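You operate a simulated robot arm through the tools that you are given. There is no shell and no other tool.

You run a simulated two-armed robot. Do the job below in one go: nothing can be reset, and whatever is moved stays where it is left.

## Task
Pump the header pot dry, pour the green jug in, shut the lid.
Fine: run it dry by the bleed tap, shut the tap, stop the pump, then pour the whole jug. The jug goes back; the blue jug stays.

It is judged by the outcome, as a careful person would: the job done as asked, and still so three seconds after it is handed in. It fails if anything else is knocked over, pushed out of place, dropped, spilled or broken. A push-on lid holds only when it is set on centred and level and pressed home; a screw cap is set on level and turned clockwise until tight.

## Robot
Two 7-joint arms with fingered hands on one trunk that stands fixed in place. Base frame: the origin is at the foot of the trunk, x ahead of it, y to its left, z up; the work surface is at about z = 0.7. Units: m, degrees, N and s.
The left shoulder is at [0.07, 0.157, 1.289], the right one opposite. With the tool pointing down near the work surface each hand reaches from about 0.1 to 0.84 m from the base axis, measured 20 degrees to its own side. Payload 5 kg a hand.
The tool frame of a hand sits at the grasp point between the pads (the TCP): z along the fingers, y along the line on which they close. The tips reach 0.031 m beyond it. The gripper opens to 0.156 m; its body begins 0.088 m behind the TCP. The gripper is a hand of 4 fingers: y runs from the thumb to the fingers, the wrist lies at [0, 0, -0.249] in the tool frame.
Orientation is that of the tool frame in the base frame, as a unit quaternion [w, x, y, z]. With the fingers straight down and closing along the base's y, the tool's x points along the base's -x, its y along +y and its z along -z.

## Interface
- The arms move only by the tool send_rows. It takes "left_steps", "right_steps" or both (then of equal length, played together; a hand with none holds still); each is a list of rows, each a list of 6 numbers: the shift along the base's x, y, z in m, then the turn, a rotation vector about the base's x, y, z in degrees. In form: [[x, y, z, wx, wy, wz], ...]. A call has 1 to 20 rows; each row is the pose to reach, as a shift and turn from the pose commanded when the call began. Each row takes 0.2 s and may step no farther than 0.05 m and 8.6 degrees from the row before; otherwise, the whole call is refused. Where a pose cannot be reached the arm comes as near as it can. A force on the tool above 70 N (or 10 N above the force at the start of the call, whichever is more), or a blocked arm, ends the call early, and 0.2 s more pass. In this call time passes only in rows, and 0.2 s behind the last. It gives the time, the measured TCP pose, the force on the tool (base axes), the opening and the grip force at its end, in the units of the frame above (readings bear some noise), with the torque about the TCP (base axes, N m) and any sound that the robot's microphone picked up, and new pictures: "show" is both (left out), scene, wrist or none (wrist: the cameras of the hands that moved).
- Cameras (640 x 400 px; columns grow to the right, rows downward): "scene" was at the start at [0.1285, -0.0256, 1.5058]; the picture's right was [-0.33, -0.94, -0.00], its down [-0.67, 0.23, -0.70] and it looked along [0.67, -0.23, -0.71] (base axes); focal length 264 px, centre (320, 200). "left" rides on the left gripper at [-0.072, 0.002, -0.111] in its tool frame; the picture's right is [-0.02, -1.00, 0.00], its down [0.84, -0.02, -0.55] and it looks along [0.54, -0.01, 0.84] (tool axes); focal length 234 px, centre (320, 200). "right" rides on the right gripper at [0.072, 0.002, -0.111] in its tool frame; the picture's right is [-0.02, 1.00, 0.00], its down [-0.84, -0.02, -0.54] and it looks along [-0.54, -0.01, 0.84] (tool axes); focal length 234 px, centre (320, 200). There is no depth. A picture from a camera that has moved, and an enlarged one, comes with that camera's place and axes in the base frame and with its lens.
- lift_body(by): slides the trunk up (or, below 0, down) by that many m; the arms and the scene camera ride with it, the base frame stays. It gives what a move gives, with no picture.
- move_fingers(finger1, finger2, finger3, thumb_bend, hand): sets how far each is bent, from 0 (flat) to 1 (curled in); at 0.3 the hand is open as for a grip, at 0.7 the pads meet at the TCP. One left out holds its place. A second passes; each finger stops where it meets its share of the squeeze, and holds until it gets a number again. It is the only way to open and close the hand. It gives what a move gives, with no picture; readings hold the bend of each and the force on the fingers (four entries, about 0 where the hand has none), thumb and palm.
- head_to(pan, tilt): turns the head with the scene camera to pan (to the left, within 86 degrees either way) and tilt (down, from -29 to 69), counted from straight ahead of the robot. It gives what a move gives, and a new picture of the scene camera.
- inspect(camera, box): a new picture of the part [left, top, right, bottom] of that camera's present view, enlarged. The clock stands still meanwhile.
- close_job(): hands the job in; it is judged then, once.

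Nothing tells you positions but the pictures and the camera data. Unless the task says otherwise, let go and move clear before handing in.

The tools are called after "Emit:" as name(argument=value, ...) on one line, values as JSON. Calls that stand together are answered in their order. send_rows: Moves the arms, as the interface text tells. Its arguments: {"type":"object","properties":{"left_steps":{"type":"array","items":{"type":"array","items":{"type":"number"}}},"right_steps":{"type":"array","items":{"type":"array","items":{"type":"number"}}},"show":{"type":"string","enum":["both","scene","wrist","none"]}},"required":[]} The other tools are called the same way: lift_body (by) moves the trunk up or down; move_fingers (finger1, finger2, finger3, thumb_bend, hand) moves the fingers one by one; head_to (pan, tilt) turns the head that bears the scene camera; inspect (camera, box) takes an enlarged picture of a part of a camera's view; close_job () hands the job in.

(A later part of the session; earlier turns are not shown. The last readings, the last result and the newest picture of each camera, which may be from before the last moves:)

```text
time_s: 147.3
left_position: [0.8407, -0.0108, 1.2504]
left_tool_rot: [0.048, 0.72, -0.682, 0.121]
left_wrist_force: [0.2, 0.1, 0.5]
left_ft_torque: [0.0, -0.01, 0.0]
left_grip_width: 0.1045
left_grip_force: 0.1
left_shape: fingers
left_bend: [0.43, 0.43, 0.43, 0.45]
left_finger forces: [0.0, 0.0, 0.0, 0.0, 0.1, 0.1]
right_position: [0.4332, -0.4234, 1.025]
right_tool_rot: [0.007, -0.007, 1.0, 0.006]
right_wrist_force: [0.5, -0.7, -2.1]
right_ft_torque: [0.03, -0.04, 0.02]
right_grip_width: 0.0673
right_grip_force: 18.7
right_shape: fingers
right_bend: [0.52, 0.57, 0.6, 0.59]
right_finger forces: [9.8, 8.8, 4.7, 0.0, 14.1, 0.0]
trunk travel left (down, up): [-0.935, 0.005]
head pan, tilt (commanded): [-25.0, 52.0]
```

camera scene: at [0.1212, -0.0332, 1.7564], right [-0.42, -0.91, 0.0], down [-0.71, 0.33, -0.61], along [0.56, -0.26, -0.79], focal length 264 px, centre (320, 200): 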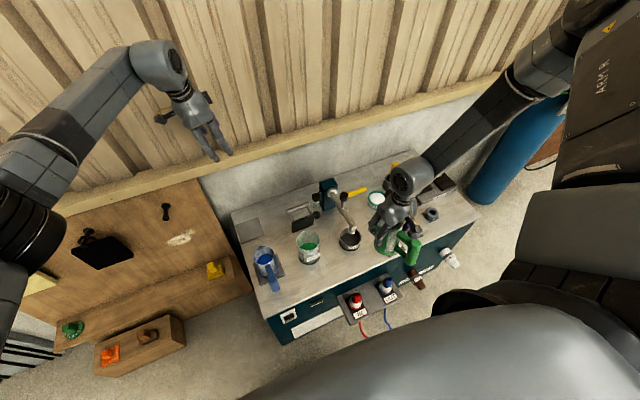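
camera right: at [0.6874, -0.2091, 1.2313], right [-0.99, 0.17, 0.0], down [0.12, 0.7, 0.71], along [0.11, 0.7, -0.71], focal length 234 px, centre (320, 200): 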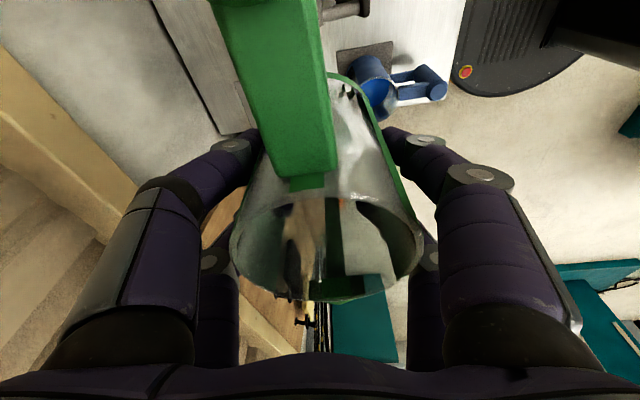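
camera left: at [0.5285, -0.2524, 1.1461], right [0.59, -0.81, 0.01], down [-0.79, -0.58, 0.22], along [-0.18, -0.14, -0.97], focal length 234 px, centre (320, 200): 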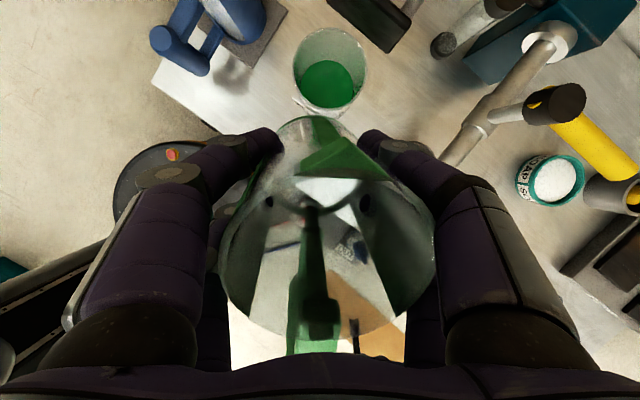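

Confirmed. So the plan: right hand sets the jug down at the front spot again, then the left hand takes it to the pad. I move the left hand back with the pick-up orientation and bring the right hand over the spot.

Emit:
send_rows(left_steps=[[-0.02, 0.01, 0.015, 0, 0, -5], [-0.05, 0.025, 0.035, 0, 0, -12], [-0.08, 0.04, 0.055, 0, 0, -19], [-0.11, 0.055, 0.075, 0, 0, -26], [-0.14, 0.07, 0.095, 0, 0, -33], [-0.17, 0.085, 0.115, 0, 0, -40], [-0.2, 0.1, 0.135, 0, 0, -47], [-0.23, 0.115, 0.155, 0, 0, -54], [-0.26, 0.13, 0.17, 0, 0, -61], [-0.29, 0.15, 0.18, 0, 0, -61], [-0.315, 0.175, 0.19, 0, 0, -61], [-0.34, 0.2, 0.2, 0, 0, -61]], right_steps=[[0.007, 0.013, 0.018, 0.2, -1.4, 2.5], [0.014, 0.026, 0.036, 0.4, -2.8, 5], [0.021, 0.039, 0.054, 0.6, -4.2, 7.5], [0.028, 0.052, 0.072, 0.8, -5.6, 10], [0.035, 0.065, 0.09, 1, -7, 12.5], [0.042, 0.078, 0.108, 1.2, -8.4, 15], [0.049, 0.091, 0.126, 1.4, -9.8, 17.5], [0.056, 0.104, 0.144, 1.57, -11.06, 19.7], [0.063, 0.117, 0.162, 1.57, -11.06, 19.7], [0.07, 0.13, 0.18, 1.57, -11.06, 19.7], [0.076, 0.143, 0.198, 1.57, -11.06, 19.7], [0.0814, 0.1545, 0.215, 1.57, -11.06, 19.7]], show="scene")

```text
time_s: 149.9
left_position: [0.4994, 0.1935, 1.4507]
left_tool_rot: [-0.102, -0.274, 0.953, -0.081]
left_wrist_force: [-0.5, 0.7, -0.6]
left_ft_torque: [-0.05, -0.02, -0.02]
left_grip_width: 0.1049
left_grip_force: 0.1
left_shape: fingers
left_bend: [0.43, 0.43, 0.43, 0.45]
left_finger forces: [0.0, 0.0, 0.0, 0.0, 0.0, 0.0]
right_position: [0.5121, -0.2653, 1.2427]
right_tool_rot: [0.103, -0.178, 0.979, 0.018]
right_wrist_force: [-0.7, 0.0, -2.5]
right_ft_torque: [-0.02, -0.06, -0.01]
right_grip_width: 0.067
right_grip_force: 18.9
right_shape: fingers
right_bend: [0.52, 0.57, 0.6, 0.59]
right_finger forces: [10.0, 8.8, 4.5, 0.1, 14.1, 0.1]
trunk travel left (down, up): [-0.935, 0.005]
head pan, tilt (commanded): [-25.0, 52.0]
camera scene: at [0.1178, -0.0282, 1.7567], right [-0.42, -0.91, 0.0], down [-0.71, 0.33, -0.62], along [0.56, -0.26, -0.79], focal length 264 px, centre (320, 200)
```

scene: 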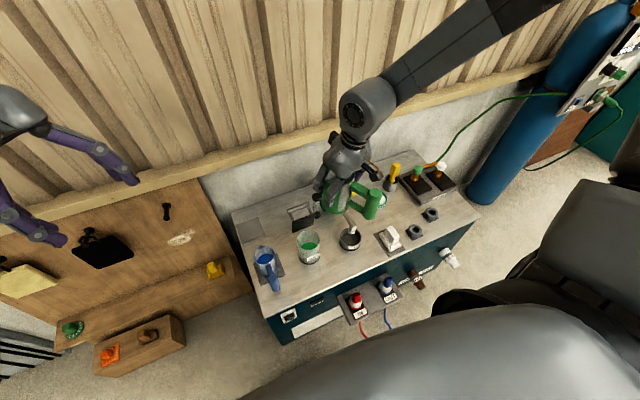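

Both are placed. I lower the trunk 0.42 m, leaving the jug a few centimetres above the bench.

Emit:
lift_body(by=-0.42)

Emit:
inspect(camera="scene", box=[270, 90, 430, 240])

Emit:
inspect(camera="right", box=[0, 0, 640, 400])

```text
refused: -0.42 is not a number from -0.4 to 0.4
```

```text
2.67 times, centred on (350, 165) of scene
camera zoom: at [0.1178, -0.0282, 1.7567], right [-0.42, -0.91, 0.0], down [-0.71, 0.33, -0.62], along [0.56, -0.26, -0.79], focal length 705 px, centre (240, 293)
```

zoom: 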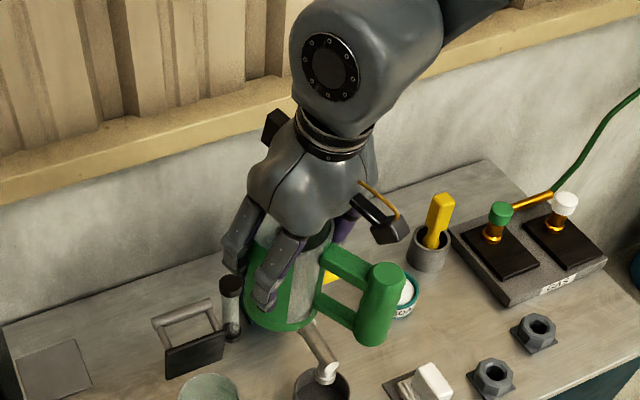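

```text
1.00 times, centred on (320, 200) of right (not enlarged: the box is as wide or as high as the picture)
camera zoom: at [0.4246, -0.2974, 1.3364], right [-0.33, 0.94, 0.0], down [0.67, 0.23, 0.71], along [0.67, 0.23, -0.71], focal length 234 px, centre (320, 200)
```

zoom: 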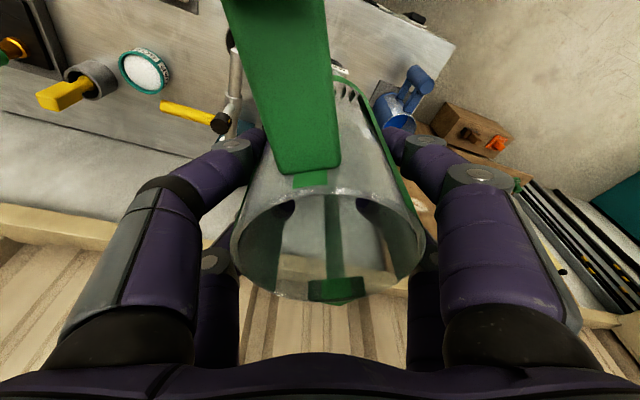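

Emit:
lift_body(by=-0.38)

Emit:
send_rows(right_steps=[[0.0025, -0.0036, -0.01, 0, 0, 0], [0.0025, -0.0036, -0.025, 0, 0, 0], [0.0025, -0.0036, -0.04, 0, 0, 0]], show="none")

Emit:
inspect(camera="scene", box=[270, 90, 430, 240])

```text
time_s: 153.6
left_position: [0.5024, 0.1908, 1.071]
left_tool_rot: [-0.103, -0.274, 0.953, -0.08]
left_wrist_force: [-0.1, 1.6, -1.1]
left_ft_torque: [-0.01, 0.0, -0.01]
left_grip_width: 0.1044
left_grip_force: 0.0
left_shape: fingers
left_bend: [0.43, 0.43, 0.43, 0.45]
left_finger forces: [0.0, 0.1, 0.0, 0.0, 0.0, 0.1]
right_position: [0.5149, -0.266, 0.8605]
right_tool_rot: [0.103, -0.178, 0.979, 0.017]
right_wrist_force: [0.5, 0.0, -2.2]
right_ft_torque: [0.03, -0.01, 0.0]
right_grip_width: 0.067
right_grip_force: 18.4
right_shape: fingers
right_bend: [0.52, 0.57, 0.6, 0.59]
right_finger forces: [9.9, 8.8, 4.4, 0.0, 14.1, 0.0]
trunk travel left (down, up): [-0.555, 0.385]
head pan, tilt (commanded): [-25.0, 52.0]
```

```text
time_s: 154.4
left_position: [0.5014, 0.1919, 1.0697]
left_tool_rot: [-0.102, -0.274, 0.953, -0.08]
left_wrist_force: [-0.4, 0.1, 0.5]
left_ft_torque: [0.02, 0.0, -0.01]
left_grip_width: 0.1048
left_grip_force: 0.0
left_shape: fingers
left_bend: [0.43, 0.43, 0.43, 0.45]
left_finger forces: [0.0, 0.0, 0.1, 0.1, 0.0, 0.0]
right_position: [0.5163, -0.2705, 0.8193]
right_tool_rot: [0.102, -0.178, 0.979, 0.019]
right_wrist_force: [0.3, -0.2, -2.1]
right_ft_torque: [0.02, 0.0, 0.02]
right_grip_width: 0.0671
right_grip_force: 18.5
right_shape: fingers
right_bend: [0.52, 0.57, 0.6, 0.59]
right_finger forces: [10.0, 8.9, 4.6, 0.0, 14.2, 0.0]
trunk travel left (down, up): [-0.555, 0.385]
head pan, tilt (commanded): [-25.0, 52.0]
```

```text
2.67 times, centred on (350, 165) of scene
camera zoom: at [0.1207, -0.0311, 1.3764], right [-0.42, -0.91, 0.0], down [-0.71, 0.33, -0.61], along [0.56, -0.26, -0.79], focal length 705 px, centre (240, 293)
```

zoom: 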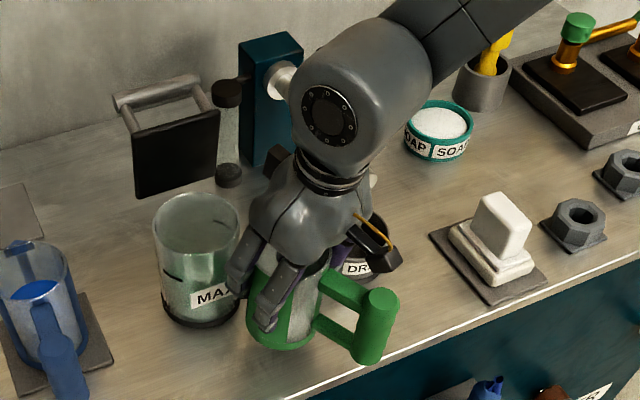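

Emit:
send_rows(right_steps=[[0, 0, -0.01, 0, 0, 0], [0, 0, -0.02, 0, 0, 0], [0, 0, -0.03, 0, 0, 0], [0, 0, -0.033, 0, 0, 0]], show="none")

Emit:
send_rows(right_steps=[[0, 0, -0.002, 0, 0, 0], [0, 0, -0.004, 0, 0, 0]], show="none")

```text
time_s: 155.4
left_position: [0.5015, 0.1918, 1.0701]
left_tool_rot: [-0.102, -0.274, 0.953, -0.08]
left_wrist_force: [0.6, 0.7, -0.9]
left_ft_torque: [-0.01, -0.01, -0.02]
left_grip_width: 0.1046
left_grip_force: 0.0
left_shape: fingers
left_bend: [0.43, 0.43, 0.43, 0.45]
left_finger forces: [0.1, 0.1, 0.0, 0.0, 0.0, 0.0]
right_position: [0.5176, -0.2707, 0.7878]
right_tool_rot: [0.102, -0.177, 0.979, 0.019]
right_wrist_force: [0.0, 0.0, -2.9]
right_ft_torque: [-0.01, -0.04, 0.01]
right_grip_width: 0.0672
right_grip_force: 19.1
right_shape: fingers
right_bend: [0.52, 0.57, 0.6, 0.59]
right_finger forces: [9.9, 8.8, 4.6, 0.1, 14.1, 0.0]
trunk travel left (down, up): [-0.555, 0.385]
head pan, tilt (commanded): [-25.0, 52.0]
```

```text
time_s: 156.0
left_position: [0.5004, 0.1916, 1.0712]
left_tool_rot: [-0.102, -0.274, 0.953, -0.081]
left_wrist_force: [-0.3, 0.1, 0.5]
left_ft_torque: [0.01, -0.03, 0.02]
left_grip_width: 0.1046
left_grip_force: 0.1
left_shape: fingers
left_bend: [0.43, 0.43, 0.43, 0.45]
left_finger forces: [0.0, 0.1, 0.1, 0.0, 0.0, 0.0]
right_position: [0.5169, -0.2717, 0.7833]
right_tool_rot: [0.103, -0.177, 0.979, 0.018]
right_wrist_force: [0.3, -1.4, 1.0]
right_ft_torque: [-0.06, 0.05, 0.02]
right_grip_width: 0.0671
right_grip_force: 19.5
right_shape: fingers
right_bend: [0.52, 0.57, 0.6, 0.59]
right_finger forces: [10.0, 9.0, 5.0, 0.1, 14.7, 0.1]
trunk travel left (down, up): [-0.555, 0.385]
head pan, tilt (commanded): [-25.0, 52.0]
```

Weight is off the hand. I release and withdraw the right hand along its axis, then away to the right.

Emit:
move_fingers(hand="right", finger1=0.42, finger2=0.42, finger3=0.44, thumb_bend=0.44)

Emit:
inspect(camera="right", box=[0, 0, 640, 400])

Emit:
send_rows(right_steps=[[-0.005, -0.002, 0.026, 0, 0, 0], [-0.01, -0.004, 0.052, 0, 0, 0], [-0.017, -0.0065, 0.088, 0, 0, 0], [-0.025, -0.0097, 0.127, 0, 0, 0], [-0.033, -0.013, 0.165, 0, 0, 0], [-0.04, -0.04, 0.19, 0, 0, 0], [-0.04, -0.08, 0.2, 0, 0, 0], [-0.04, -0.12, 0.2, 0, 0, 0], [-0.04, -0.16, 0.2, 0, 0, 0], [-0.04, -0.2, 0.2, 0, 0, 0], [-0.04, -0.24, 0.2, 0, 0, 0]], show="scene")

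Emit:
inspect(camera="scene", box=[270, 90, 430, 240])

```text
time_s: 157.0
left_position: [0.5012, 0.1919, 1.0691]
left_tool_rot: [-0.102, -0.274, 0.953, -0.08]
left_wrist_force: [0.3, 0.7, 0.2]
left_ft_torque: [0.01, -0.02, 0.05]
left_grip_width: 0.1047
left_grip_force: 0.2
left_shape: fingers
left_bend: [0.43, 0.43, 0.43, 0.45]
left_finger forces: [0.1, 0.0, 0.1, 0.0, 0.1, 0.0]
right_position: [0.5156, -0.2694, 0.7837]
right_tool_rot: [0.102, -0.179, 0.978, 0.019]
right_wrist_force: [-0.3, 0.6, 0.1]
right_ft_torque: [0.01, 0.0, -0.01]
right_grip_width: 0.1084
right_grip_force: 0.1
right_shape: fingers
right_bend: [0.42, 0.42, 0.44, 0.44]
right_finger forces: [0.1, 0.1, 0.0, 0.0, 0.0, 0.0]
trunk travel left (down, up): [-0.555, 0.385]
head pan, tilt (commanded): [-25.0, 52.0]
```

```text
1.00 times, centred on (320, 200) of right (not enlarged: the box is as wide or as high as the picture)
camera zoom: at [0.4285, -0.3029, 0.878], right [-0.33, 0.94, 0.0], down [0.67, 0.23, 0.71], along [0.67, 0.24, -0.71], focal length 234 px, centre (320, 200)
```

zoom: 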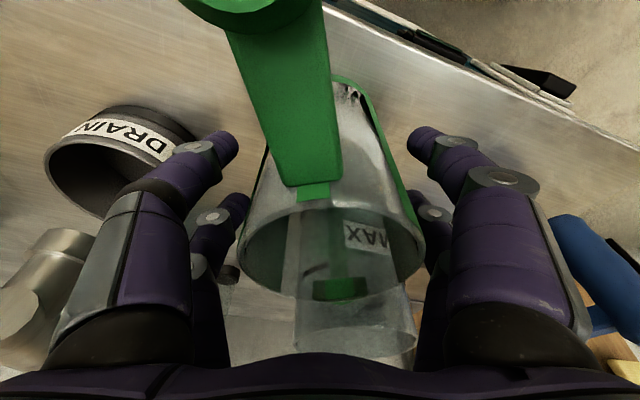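

```text
time_s: 159.4
left_position: [0.5007, 0.1907, 1.07]
left_tool_rot: [-0.102, -0.274, 0.953, -0.08]
left_wrist_force: [0.1, -0.9, -0.4]
left_ft_torque: [0.01, -0.02, -0.01]
left_grip_width: 0.1045
left_grip_force: 0.1
left_shape: fingers
left_bend: [0.43, 0.43, 0.43, 0.45]
left_finger forces: [0.0, 0.0, 0.1, 0.1, 0.0, 0.0]
right_position: [0.4768, -0.5119, 0.9826]
right_tool_rot: [0.102, -0.178, 0.979, 0.02]
right_wrist_force: [1.0, 0.6, 0.6]
right_ft_torque: [0.03, 0.02, 0.0]
right_grip_width: 0.1087
right_grip_force: 0.0
right_shape: fingers
right_bend: [0.42, 0.42, 0.44, 0.44]
right_finger forces: [0.1, 0.1, 0.0, 0.1, 0.0, 0.0]
trunk travel left (down, up): [-0.555, 0.385]
head pan, tilt (commanded): [-25.0, 52.0]
camera scene: at [0.1197, -0.0325, 1.3765], right [-0.42, -0.91, 0.0], down [-0.71, 0.33, -0.62], along [0.56, -0.26, -0.79], focal length 264 px, centre (320, 200)
```

scene: 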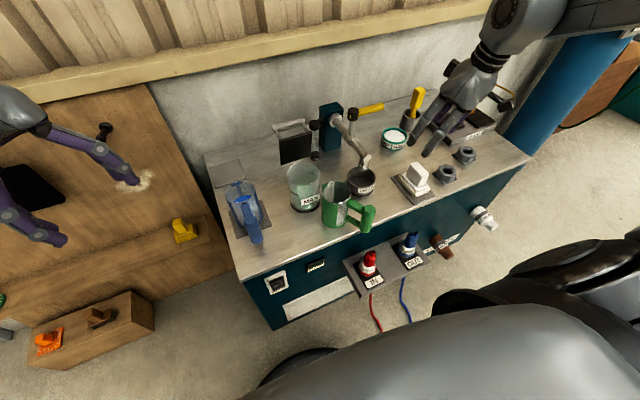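

```text
2.67 times, centred on (350, 165) of scene
camera zoom: at [0.1197, -0.0325, 1.3765], right [-0.42, -0.91, 0.0], down [-0.71, 0.33, -0.62], along [0.56, -0.26, -0.79], focal length 705 px, centre (240, 293)
```

zoom: 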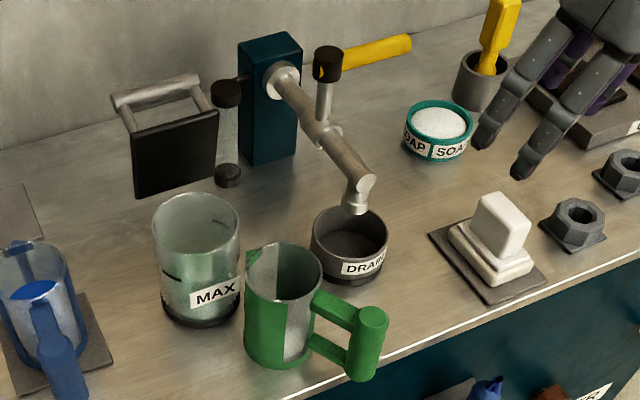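

The jug stands upright at the front spot again. Now the left hand comes over it, already oriented for the pad.

Emit:
move_fingers(hand="left", finger1=0.35, finger2=0.35, finger3=0.35, thumb_bend=0.35)

Emit:
send_rows(left_steps=[[0.003, -0.043, 0, 0, 0, 0], [0.006, -0.086, 0, 0, 0, 0], [0.009, -0.129, 0, 0, 0, 0], [0.012, -0.172, 0, 0, 0, 0], [0.015, -0.215, 0, 0, 0, 0], [0.018, -0.258, 0, 0, 0, 0], [0.022, -0.301, 0, 0, 0, 0], [0.026, -0.344, 0, 0, 0, 0], [0.03, -0.387, 0, 0, 0, 0], [0.034, -0.43, -0.01, 0, 0, 0], [0.034, -0.433, -0.05, 0, 0, 0], [0.034, -0.433, -0.09, 0, 0, 0]], show="both")

```text
time_s: 160.4
left_position: [0.5005, 0.1915, 1.0715]
left_tool_rot: [-0.102, -0.274, 0.953, -0.08]
left_wrist_force: [-0.8, -0.4, -0.4]
left_ft_torque: [-0.01, -0.02, 0.02]
left_grip_width: 0.1402
left_grip_force: 0.0
left_shape: fingers
left_bend: [0.35, 0.35, 0.35, 0.35]
left_finger forces: [0.0, 0.0, 0.0, 0.0, 0.0, 0.0]
right_position: [0.476, -0.5114, 0.9837]
right_tool_rot: [0.102, -0.177, 0.979, 0.019]
right_wrist_force: [-0.1, -0.4, 0.9]
right_ft_torque: [0.05, 0.0, 0.01]
right_grip_width: 0.1085
right_grip_force: 0.0
right_shape: fingers
right_bend: [0.42, 0.42, 0.44, 0.44]
right_finger forces: [0.1, 0.0, 0.0, 0.1, 0.0, 0.0]
trunk travel left (down, up): [-0.555, 0.385]
head pan, tilt (commanded): [-25.0, 52.0]
```

```text
time_s: 163.0
left_position: [0.5371, -0.2418, 0.98]
left_tool_rot: [-0.102, -0.274, 0.953, -0.08]
left_wrist_force: [1.0, -0.4, 0.3]
left_ft_torque: [-0.02, 0.03, 0.0]
left_grip_width: 0.1408
left_grip_force: 0.2
left_shape: fingers
left_bend: [0.35, 0.35, 0.35, 0.35]
left_finger forces: [0.1, 0.0, 0.1, 0.1, 0.0, 0.0]
right_position: [0.4767, -0.5113, 0.9839]
right_tool_rot: [0.102, -0.177, 0.979, 0.018]
right_wrist_force: [0.1, 0.1, 0.5]
right_ft_torque: [0.0, -0.03, 0.01]
right_grip_width: 0.1087
right_grip_force: 0.0
right_shape: fingers
right_bend: [0.42, 0.42, 0.44, 0.44]
right_finger forces: [0.0, 0.0, 0.1, 0.0, 0.1, 0.0]
trunk travel left (down, up): [-0.555, 0.385]
head pan, tilt (commanded): [-25.0, 52.0]
camera scene: at [0.1205, -0.0315, 1.3765], right [-0.42, -0.91, 0.0], down [-0.71, 0.33, -0.62], along [0.56, -0.26, -0.79], focal length 264 px, centre (320, 200)
camera left: at [0.6123, -0.1798, 1.0684], right [0.56, -0.82, 0.09], down [-0.6, -0.33, 0.73], along [-0.57, -0.46, -0.68], focal length 234 px, centre (320, 200)
```

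scene: 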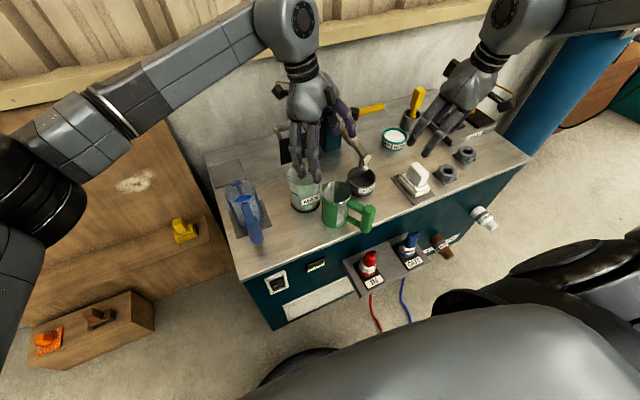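
left: 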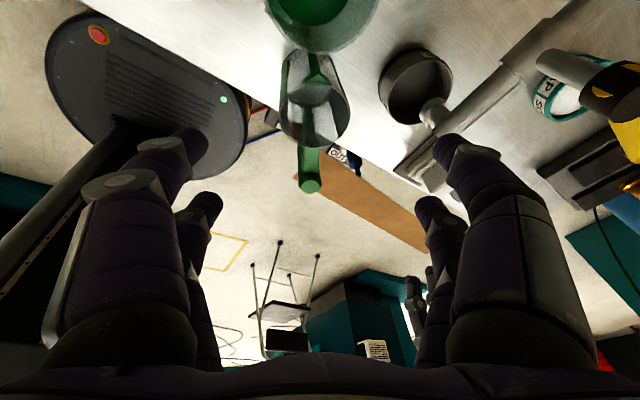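

Emit:
send_rows(left_steps=[[-0.004, -0.004, -0.033, 0, 0, 0], [-0.008, -0.009, -0.066, 0, 0, 0], [-0.011, -0.0128, -0.1, 0, 0, 0]], show="wrist")

Emit:
inspect(camera="scene", box=[260, 90, 400, 240])

```text
time_s: 163.8
left_position: [0.5225, -0.2543, 0.8792]
left_tool_rot: [-0.103, -0.274, 0.953, -0.079]
left_wrist_force: [0.5, 0.8, 0.3]
left_ft_torque: [0.0, 0.03, -0.02]
left_grip_width: 0.1405
left_grip_force: 0.0
left_shape: fingers
left_bend: [0.35, 0.35, 0.35, 0.35]
left_finger forces: [0.0, 0.1, 0.0, 0.0, 0.0, 0.1]
right_position: [0.4763, -0.5114, 0.9836]
right_tool_rot: [0.103, -0.178, 0.978, 0.019]
right_wrist_force: [0.3, 0.3, -0.1]
right_ft_torque: [-0.01, -0.01, 0.01]
right_grip_width: 0.1086
right_grip_force: 0.0
right_shape: fingers
right_bend: [0.42, 0.42, 0.44, 0.44]
right_finger forces: [0.0, 0.0, 0.0, 0.0, 0.1, 0.1]
trunk travel left (down, up): [-0.555, 0.385]
head pan, tilt (commanded): [-25.0, 52.0]
camera left: at [0.5997, -0.1936, 0.9674], right [0.56, -0.82, 0.09], down [-0.6, -0.33, 0.73], along [-0.57, -0.46, -0.68], focal length 234 px, centre (320, 200)
```

left: 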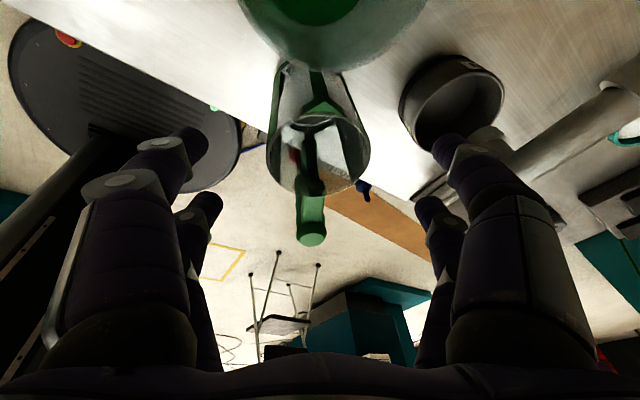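

```text
2.67 times, centred on (330, 165) of scene
camera zoom: at [0.1203, -0.0312, 1.3765], right [-0.42, -0.91, 0.0], down [-0.71, 0.33, -0.62], along [0.56, -0.26, -0.79], focal length 705 px, centre (293, 293)
```

zoom: 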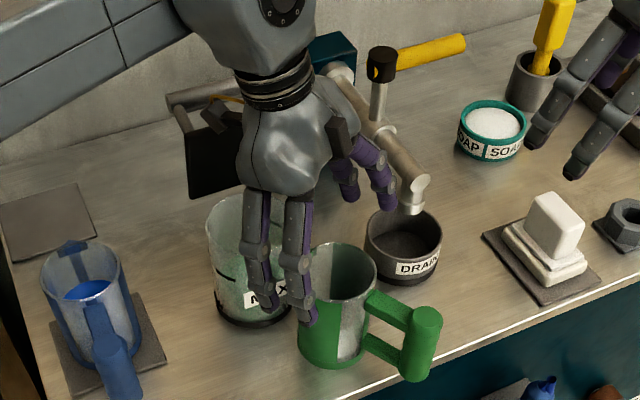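

Emit:
send_rows(left_steps=[[-0.001, -0.0015, -0.027, 0, 0, 0], [-0.003, -0.0035, -0.055, 0, 0, 0], [-0.0042, -0.0056, -0.0817, 0, 0, 0]], show="wrist")

Emit:
inspect(camera="scene", box=[260, 90, 400, 240])

```text
time_s: 164.6
left_position: [0.5186, -0.2601, 0.7978]
left_tool_rot: [-0.102, -0.274, 0.953, -0.08]
left_wrist_force: [0.2, 0.6, 0.5]
left_ft_torque: [0.0, 0.01, 0.0]
left_grip_width: 0.1405
left_grip_force: 0.2
left_shape: fingers
left_bend: [0.35, 0.35, 0.35, 0.35]
left_finger forces: [0.0, 0.1, 0.0, 0.0, 0.0, 0.1]
right_position: [0.478, -0.5117, 0.9845]
right_tool_rot: [0.101, -0.178, 0.979, 0.019]
right_wrist_force: [1.1, 0.5, -0.5]
right_ft_torque: [-0.02, 0.02, -0.02]
right_grip_width: 0.1085
right_grip_force: 0.0
right_shape: fingers
right_bend: [0.42, 0.42, 0.44, 0.44]
right_finger forces: [0.0, 0.1, 0.0, 0.0, 0.0, 0.1]
trunk travel left (down, up): [-0.555, 0.385]
head pan, tilt (commanded): [-25.0, 52.0]
camera left: at [0.5957, -0.1994, 0.8864], right [0.56, -0.82, 0.09], down [-0.6, -0.33, 0.73], along [-0.57, -0.46, -0.68], focal length 234 px, centre (320, 200)
```

left: 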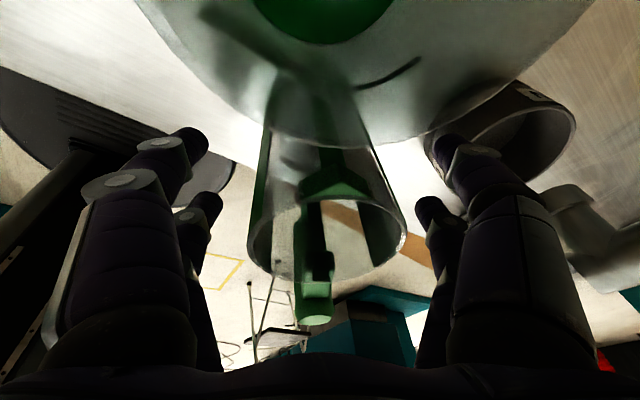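

```text
2.67 times, centred on (330, 165) of scene
camera zoom: at [0.1201, -0.0315, 1.3765], right [-0.42, -0.91, 0.0], down [-0.71, 0.33, -0.62], along [0.56, -0.26, -0.79], focal length 705 px, centre (293, 293)
```

zoom: 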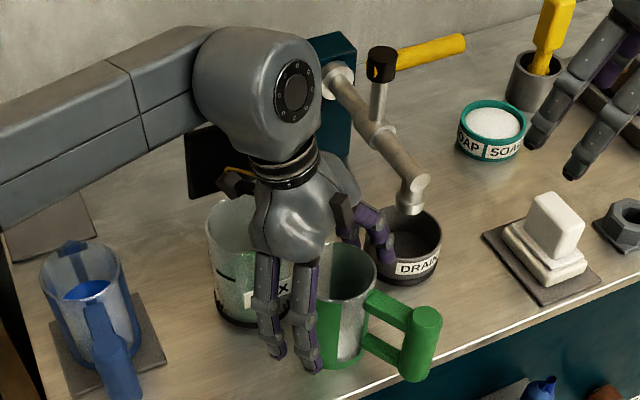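

Aligned. I close the left hand on the jug, test-lift with the trunk and check.

Emit:
move_fingers(hand="left", finger1=0.65, finger2=0.65, finger3=0.65, thumb_bend=0.65)

Emit:
lift_body(by=0.04)

Emit:
inspect(camera="left", box=[0, 0, 640, 400])

Emit:
inspect(camera="scene", box=[260, 90, 400, 240])

```text
time_s: 165.6
left_position: [0.519, -0.2599, 0.7981]
left_tool_rot: [-0.103, -0.274, 0.953, -0.08]
left_wrist_force: [-0.5, -0.3, -0.3]
left_ft_torque: [0.07, -0.04, -0.01]
left_grip_width: 0.0597
left_grip_force: 19.7
left_shape: fingers
left_bend: [0.54, 0.54, 0.55, 0.6]
left_finger forces: [8.4, 11.0, 9.0, 0.1, 10.6, 0.1]
right_position: [0.4773, -0.5111, 0.9833]
right_tool_rot: [0.102, -0.178, 0.979, 0.019]
right_wrist_force: [0.1, -0.3, 0.5]
right_ft_torque: [0.0, -0.01, -0.03]
right_grip_width: 0.1085
right_grip_force: 0.0
right_shape: fingers
right_bend: [0.42, 0.42, 0.44, 0.44]
right_finger forces: [0.0, 0.0, 0.0, 0.0, 0.0, 0.0]
trunk travel left (down, up): [-0.555, 0.385]
head pan, tilt (commanded): [-25.0, 52.0]
```

```text
time_s: 166.4
left_position: [0.5198, -0.2604, 0.8375]
left_tool_rot: [-0.102, -0.273, 0.953, -0.08]
left_wrist_force: [0.1, 0.3, -2.0]
left_ft_torque: [0.06, -0.02, 0.0]
left_grip_width: 0.0596
left_grip_force: 19.7
left_shape: fingers
left_bend: [0.54, 0.54, 0.55, 0.6]
left_finger forces: [8.4, 11.0, 9.0, 0.1, 10.6, 0.0]
right_position: [0.4785, -0.5121, 1.0241]
right_tool_rot: [0.102, -0.178, 0.979, 0.019]
right_wrist_force: [0.4, -0.9, -0.2]
right_ft_torque: [0.02, 0.02, -0.04]
right_grip_width: 0.1088
right_grip_force: 0.2
right_shape: fingers
right_bend: [0.42, 0.42, 0.44, 0.44]
right_finger forces: [0.1, 0.1, 0.0, 0.1, 0.0, 0.0]
trunk travel left (down, up): [-0.595, 0.345]
head pan, tilt (commanded): [-25.0, 52.0]
```

```text
1.00 times, centred on (320, 200) of left (not enlarged: the box is as wide or as high as the picture)
camera zoom: at [0.596, -0.1994, 0.9263], right [0.56, -0.82, 0.09], down [-0.6, -0.33, 0.73], along [-0.57, -0.46, -0.68], focal length 234 px, centre (320, 200)
```

zoom: 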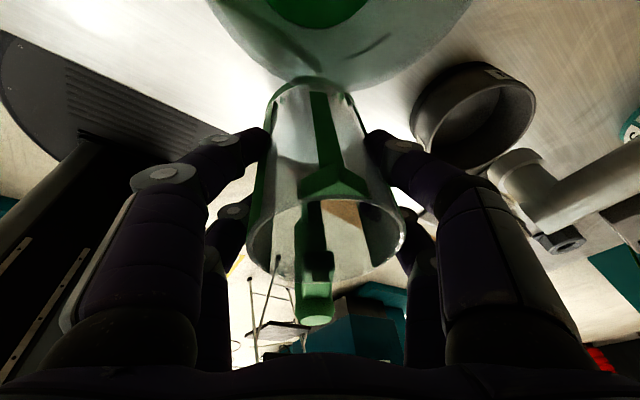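

```text
2.67 times, centred on (330, 165) of scene
camera zoom: at [0.1206, -0.0317, 1.4164], right [-0.42, -0.91, 0.0], down [-0.71, 0.33, -0.61], along [0.56, -0.26, -0.79], focal length 705 px, centre (293, 293)
```

zoom: 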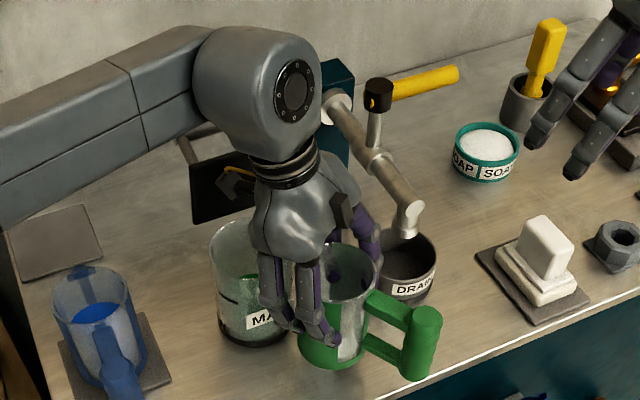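

Jug upright in the left hand (2 N). I lift high with the trunk and carry it across to above its pad, turning the handle back to its original direction.

Emit:
lift_body(by=0.27)

Emit:
send_rows(left_steps=[[0.004, 0.003, 0.02, 0, 0, 1], [0.016, 0.012, 0.04, 0, 0, 4], [0.034, 0.027, 0.06, 0, 0, 8], [0.055, 0.043, 0.07, 0, 0, 12], [0.078, 0.061, 0.07, 0, 0, 16], [0.101, 0.079, 0.07, 0, 0, 20.5], [0.124, 0.097, 0.07, 0, 0, 25], [0.147, 0.115, 0.07, 0, 0, 29.5], [0.17, 0.133, 0.07, 0, 0, 34], [0.193, 0.151, 0.07, 0, 0, 38.5], [0.216, 0.169, 0.07, 0, 0, 43], [0.239, 0.187, 0.07, 0, 0, 47.5], [0.262, 0.205, 0.07, 0, 0, 52], [0.284, 0.222, 0.07, 0, 0, 56], [0.303, 0.237, 0.07, 0, 0, 59.5], [0.316, 0.247, 0.07, 0, 0, 61], [0.322, 0.252, 0.07, 0, 0, 61]], show="both")

```text
time_s: 169.2
left_position: [0.5191, -0.2603, 1.1067]
left_tool_rot: [-0.103, -0.274, 0.953, -0.08]
left_wrist_force: [1.6, 0.4, -1.6]
left_ft_torque: [0.0, -0.06, 0.03]
left_grip_width: 0.0596
left_grip_force: 19.9
left_shape: fingers
left_bend: [0.54, 0.54, 0.55, 0.6]
left_finger forces: [8.3, 11.1, 8.9, 0.0, 10.6, 0.1]
right_position: [0.4768, -0.511, 1.2937]
right_tool_rot: [0.102, -0.178, 0.978, 0.019]
right_wrist_force: [0.4, -0.4, 0.1]
right_ft_torque: [-0.01, 0.04, 0.04]
right_grip_width: 0.1087
right_grip_force: 0.1
right_shape: fingers
right_bend: [0.42, 0.42, 0.44, 0.44]
right_finger forces: [0.0, 0.1, 0.0, 0.0, 0.0, 0.0]
trunk travel left (down, up): [-0.865, 0.075]
head pan, tilt (commanded): [-25.0, 52.0]
```

```text
time_s: 172.8
left_position: [0.8416, -0.0084, 1.1775]
left_tool_rot: [0.048, 0.719, -0.683, 0.121]
left_wrist_force: [-0.1, -0.9, -2.0]
left_ft_torque: [0.06, 0.01, 0.0]
left_grip_width: 0.059
left_grip_force: 19.2
left_shape: fingers
left_bend: [0.54, 0.54, 0.55, 0.6]
left_finger forces: [8.1, 11.1, 9.0, 0.1, 10.7, 0.0]
right_position: [0.4775, -0.5115, 1.2933]
right_tool_rot: [0.101, -0.178, 0.979, 0.019]
right_wrist_force: [-0.5, 0.0, -0.2]
right_ft_torque: [-0.05, -0.01, 0.02]
right_grip_width: 0.1084
right_grip_force: 0.1
right_shape: fingers
right_bend: [0.42, 0.42, 0.44, 0.44]
right_finger forces: [0.0, 0.0, 0.0, 0.1, 0.1, 0.0]
trunk travel left (down, up): [-0.865, 0.075]
head pan, tilt (commanded): [-25.0, 52.0]
camera scene: at [0.1204, -0.0315, 1.6864], right [-0.42, -0.91, 0.0], down [-0.71, 0.33, -0.62], along [0.56, -0.26, -0.79], focal length 264 px, centre (320, 200)
camera left: at [0.8256, 0.087, 1.2667], right [0.99, 0.09, 0.09], down [-0.01, -0.69, 0.73], along [0.13, -0.72, -0.68], focal length 234 px, centre (320, 200)
```

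scene: 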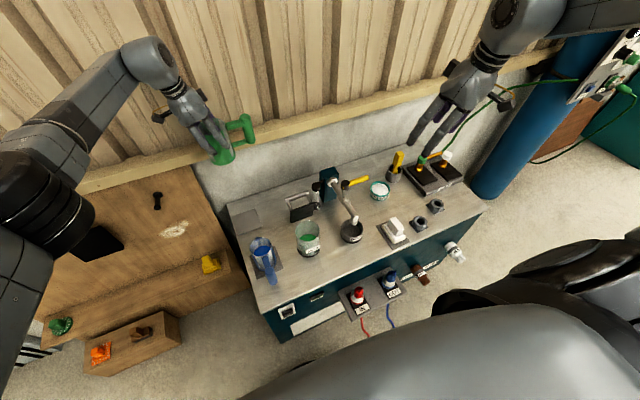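
left: 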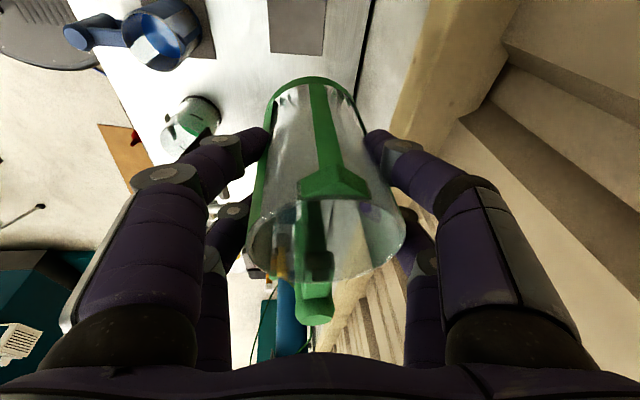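

Over the pad. I lower with the trunk to just above it and check alignment.

Emit:
lift_body(by=-0.33)

Emit:
inspect(camera="left", box=[180, 0, 480, 200])

Emit:
inspect(camera="scene", box=[180, 70, 320, 220])

```text
time_s: 176.0
left_position: [0.8407, -0.0083, 0.848]
left_tool_rot: [0.046, 0.719, -0.682, 0.121]
left_wrist_force: [-0.3, 0.0, -1.5]
left_ft_torque: [0.04, -0.03, 0.03]
left_grip_width: 0.0591
left_grip_force: 19.3
left_shape: fingers
left_bend: [0.54, 0.54, 0.55, 0.6]
left_finger forces: [8.0, 11.1, 8.9, 0.0, 10.7, 0.0]
right_position: [0.4768, -0.5122, 0.9651]
right_tool_rot: [0.101, -0.178, 0.979, 0.019]
right_wrist_force: [0.2, -0.1, 0.1]
right_ft_torque: [-0.01, 0.0, 0.0]
right_grip_width: 0.1087
right_grip_force: 0.2
right_shape: fingers
right_bend: [0.42, 0.42, 0.44, 0.44]
right_finger forces: [0.0, 0.0, 0.0, 0.0, 0.0, 0.0]
trunk travel left (down, up): [-0.535, 0.405]
head pan, tilt (commanded): [-25.0, 52.0]
```

```text
2.00 times, centred on (330, 100) of left
camera zoom: at [0.8253, 0.0876, 0.9368], right [0.99, 0.09, 0.09], down [-0.01, -0.69, 0.73], along [0.13, -0.72, -0.68], focal length 468 px, centre (300, 400)
```

zoom: 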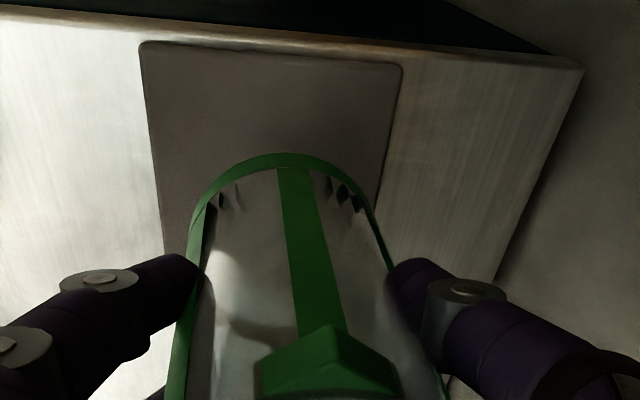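

```text
2.67 times, centred on (250, 145) of scene
camera zoom: at [0.1201, -0.0311, 1.3565], right [-0.42, -0.91, 0.0], down [-0.71, 0.33, -0.62], along [0.56, -0.26, -0.79], focal length 705 px, centre (507, 347)
```

zoom: 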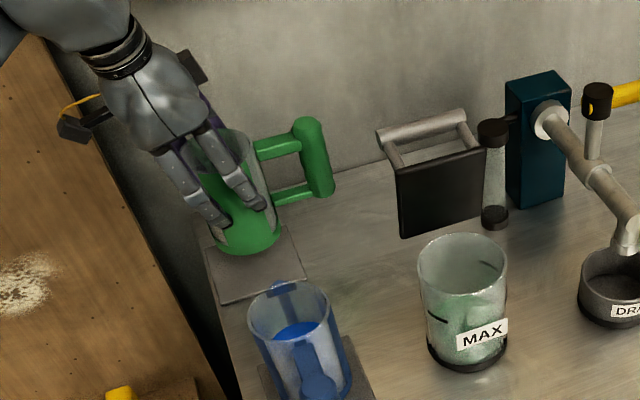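

The pad's centre comes out at (0.842, -0.006) and the jug's base about 1 cm off to -y. I correct that while lowering.

Emit:
send_rows(left_steps=[[-0.0015, 0.005, 0, 0, 0, 0], [-0.003, 0.0105, -0.005, 0, 0, 0], [-0.003, 0.0105, -0.02, 0, 0, 0], [-0.003, 0.0105, -0.034, 0, 0, 0]], show="none")

Emit:
inspect(camera="left", box=[180, 0, 480, 200])

Emit:
inspect(camera="scene", box=[210, 100, 290, 190])

```text
time_s: 177.0
left_position: [0.8376, 0.0025, 0.8142]
left_tool_rot: [0.047, 0.72, -0.681, 0.121]
left_wrist_force: [0.2, 0.7, -2.4]
left_ft_torque: [0.02, -0.01, 0.01]
left_grip_width: 0.059
left_grip_force: 19.7
left_shape: fingers
left_bend: [0.54, 0.54, 0.55, 0.6]
left_finger forces: [8.1, 11.1, 8.9, 0.0, 10.7, 0.1]
right_position: [0.4775, -0.5113, 0.9629]
right_tool_rot: [0.102, -0.177, 0.979, 0.018]
right_wrist_force: [-0.5, 0.1, 0.1]
right_ft_torque: [0.01, -0.08, -0.01]
right_grip_width: 0.1084
right_grip_force: 0.0
right_shape: fingers
right_bend: [0.42, 0.42, 0.44, 0.44]
right_finger forces: [0.1, 0.0, 0.0, 0.1, 0.1, 0.0]
trunk travel left (down, up): [-0.535, 0.405]
head pan, tilt (commanded): [-25.0, 52.0]
```

```text
2.00 times, centred on (330, 100) of left
camera zoom: at [0.8217, 0.0983, 0.9019], right [0.99, 0.09, 0.09], down [-0.01, -0.69, 0.73], along [0.13, -0.72, -0.68], focal length 468 px, centre (300, 400)
```

zoom: 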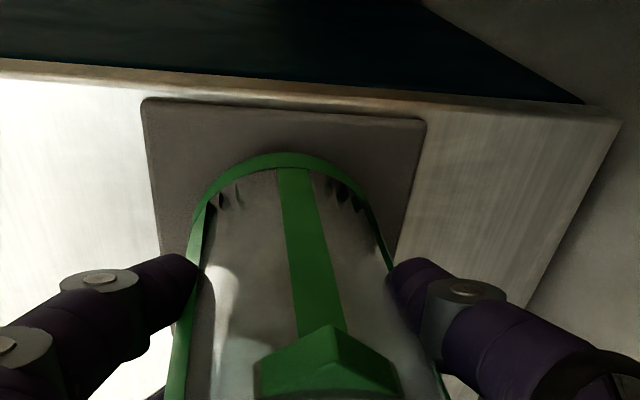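

```text
4.44 times, centred on (250, 145) of scene
camera zoom: at [0.1204, -0.031, 1.3565], right [-0.42, -0.91, 0.0], down [-0.71, 0.33, -0.62], along [0.56, -0.26, -0.79], focal length 1175 px, centre (631, 444)
```

zoom: 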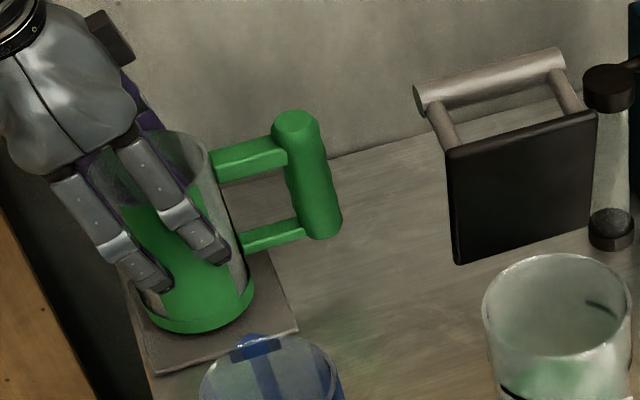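

Now centred on the pad to within a couple of millimetres. I lower gently to contact.

Emit:
send_rows(left_steps=[[0, 0, -0.004, 0, 0, 0], [0, 0, -0.008, 0, 0, 0]], show="none")

Emit:
send_rows(left_steps=[[0, 0, -0.002, 0, 0, 0], [0, 0, -0.004, 0, 0, 0]], show="none")

```text
time_s: 177.6
left_position: [0.8375, 0.003, 0.8052]
left_tool_rot: [0.047, 0.72, -0.682, 0.121]
left_wrist_force: [0.3, 0.0, -1.8]
left_ft_torque: [0.0, -0.02, 0.02]
left_grip_width: 0.0587
left_grip_force: 19.6
left_shape: fingers
left_bend: [0.54, 0.54, 0.55, 0.6]
left_finger forces: [8.0, 11.2, 8.8, 0.0, 10.6, 0.0]
right_position: [0.4762, -0.5121, 0.9631]
right_tool_rot: [0.102, -0.177, 0.979, 0.018]
right_wrist_force: [0.7, 0.4, -0.3]
right_ft_torque: [-0.03, 0.02, 0.01]
right_grip_width: 0.1087
right_grip_force: 0.2
right_shape: fingers
right_bend: [0.42, 0.42, 0.44, 0.44]
right_finger forces: [0.0, 0.0, 0.0, 0.0, 0.0, 0.0]
trunk travel left (down, up): [-0.535, 0.405]
head pan, tilt (commanded): [-25.0, 52.0]
```

```text
time_s: 178.2
left_position: [0.8383, 0.0021, 0.8026]
left_tool_rot: [0.047, 0.719, -0.682, 0.122]
left_wrist_force: [1.1, -0.8, 4.5]
left_ft_torque: [0.03, 0.09, 0.07]
left_grip_width: 0.0587
left_grip_force: 20.7
left_shape: fingers
left_bend: [0.54, 0.54, 0.55, 0.6]
left_finger forces: [8.3, 10.9, 9.6, 0.0, 11.1, 0.1]
right_position: [0.4762, -0.5108, 0.9641]
right_tool_rot: [0.103, -0.178, 0.978, 0.019]
right_wrist_force: [0.2, -0.2, -0.6]
right_ft_torque: [0.0, -0.01, 0.0]
right_grip_width: 0.1088
right_grip_force: 0.0
right_shape: fingers
right_bend: [0.42, 0.42, 0.44, 0.44]
right_finger forces: [0.0, 0.0, 0.0, 0.0, 0.0, 0.0]
trunk travel left (down, up): [-0.535, 0.405]
head pan, tilt (commanded): [-25.0, 52.0]
```

The jug is down on its pad. I open the left hand and withdraw along its axis.

Emit:
move_fingers(hand="left", finger1=0.4, finger2=0.4, finger3=0.4, thumb_bend=0.4)

Emit:
inspect(camera="left", box=[0, 0, 640, 400])

Emit:
send_rows(left_steps=[[-0.003, 0.006, 0.025, 0, 0, 0], [-0.006, 0.012, 0.05, 0, 0, 0], [-0.0105, 0.022, 0.09, 0, 0, 0], [-0.0156, 0.0328, 0.135, 0, 0, 0], [-0.03, 0.045, 0.165, 0, 0, 0], [-0.06, 0.06, 0.19, 0, 0, 0], [-0.1, 0.08, 0.2, 0, 0, 0], [-0.14, 0.1, 0.2, 0, 0, 0]], show="both")

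Emit:
inspect(camera="scene", box=[190, 90, 350, 240])

```text
time_s: 179.2
left_position: [0.8398, 0.0027, 0.8013]
left_tool_rot: [0.047, 0.72, -0.682, 0.12]
left_wrist_force: [0.1, -0.6, -0.4]
left_ft_torque: [0.01, 0.0, 0.0]
left_grip_width: 0.1206
left_grip_force: 0.0
left_shape: fingers
left_bend: [0.4, 0.4, 0.4, 0.4]
left_finger forces: [0.0, 0.0, 0.1, 0.1, 0.0, 0.1]
right_position: [0.4765, -0.5109, 0.9639]
right_tool_rot: [0.101, -0.178, 0.979, 0.019]
right_wrist_force: [-0.2, 0.2, 0.6]
right_ft_torque: [0.02, 0.02, 0.01]
right_grip_width: 0.1089
right_grip_force: 0.1
right_shape: fingers
right_bend: [0.42, 0.42, 0.44, 0.44]
right_finger forces: [0.0, 0.0, 0.1, 0.0, 0.0, 0.0]
trunk travel left (down, up): [-0.535, 0.405]
head pan, tilt (commanded): [-25.0, 52.0]
```

```text
1.00 times, centred on (320, 200) of left (not enlarged: the box is as wide or as high as the picture)
camera zoom: at [0.822, 0.0981, 0.891], right [0.99, 0.09, 0.09], down [-0.01, -0.69, 0.73], along [0.13, -0.72, -0.68], focal length 234 px, centre (320, 200)
```

zoom: 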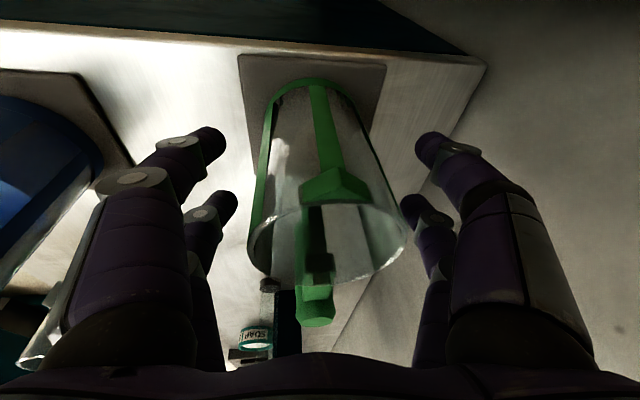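

```text
time_s: 181.0
left_position: [0.6956, 0.1058, 1.0022]
left_tool_rot: [0.047, 0.72, -0.681, 0.122]
left_wrist_force: [-0.3, 0.1, 0.5]
left_ft_torque: [-0.01, -0.03, -0.02]
left_grip_width: 0.1207
left_grip_force: 0.0
left_shape: fingers
left_bend: [0.4, 0.4, 0.4, 0.4]
left_finger forces: [0.1, 0.0, 0.0, 0.0, 0.0, 0.0]
right_position: [0.4753, -0.509, 0.9653]
right_tool_rot: [0.103, -0.178, 0.979, 0.018]
right_wrist_force: [-0.3, 0.6, 0.5]
right_ft_torque: [-0.05, -0.01, -0.04]
right_grip_width: 0.1086
right_grip_force: 0.0
right_shape: fingers
right_bend: [0.42, 0.42, 0.44, 0.44]
right_finger forces: [0.1, 0.0, 0.0, 0.1, 0.1, 0.0]
trunk travel left (down, up): [-0.535, 0.405]
head pan, tilt (commanded): [-25.0, 52.0]
camera scene: at [0.1186, -0.0293, 1.3567], right [-0.42, -0.91, 0.0], down [-0.71, 0.33, -0.62], along [0.56, -0.26, -0.79], focal length 264 px, centre (320, 200)
camera left: at [0.6793, 0.2009, 1.0906], right [0.99, 0.09, 0.09], down [-0.01, -0.68, 0.73], along [0.13, -0.72, -0.68], focal length 234 px, centre (320, 200)
```

scene: 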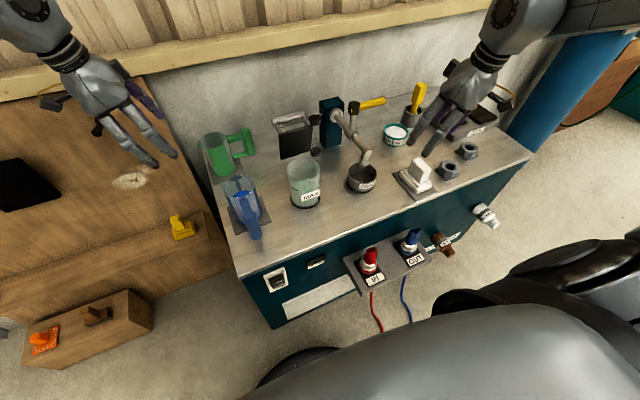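
left: 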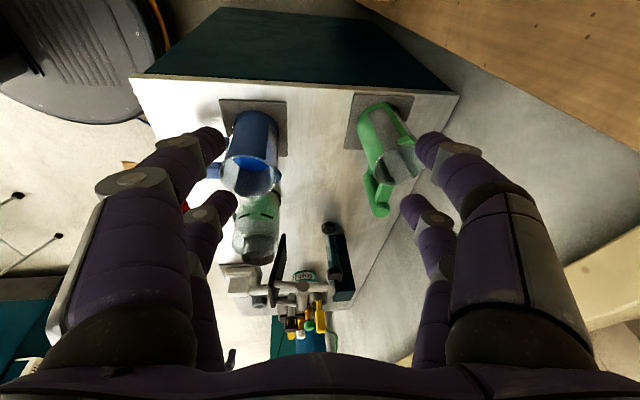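

```text
2.67 times, centred on (270, 165) of scene
camera zoom: at [0.1186, -0.0293, 1.3567], right [-0.42, -0.91, 0.0], down [-0.71, 0.33, -0.62], along [0.56, -0.26, -0.79], focal length 705 px, centre (453, 293)
```

zoom: 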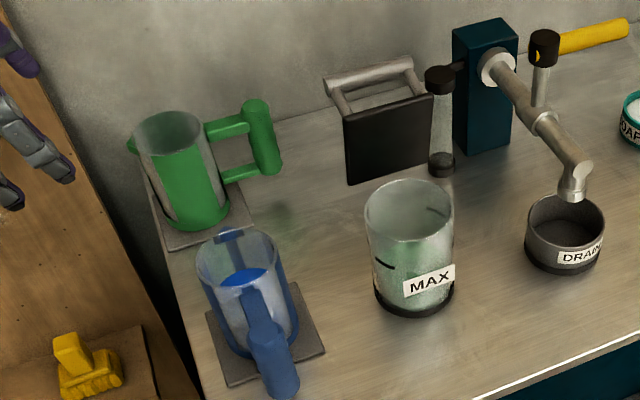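

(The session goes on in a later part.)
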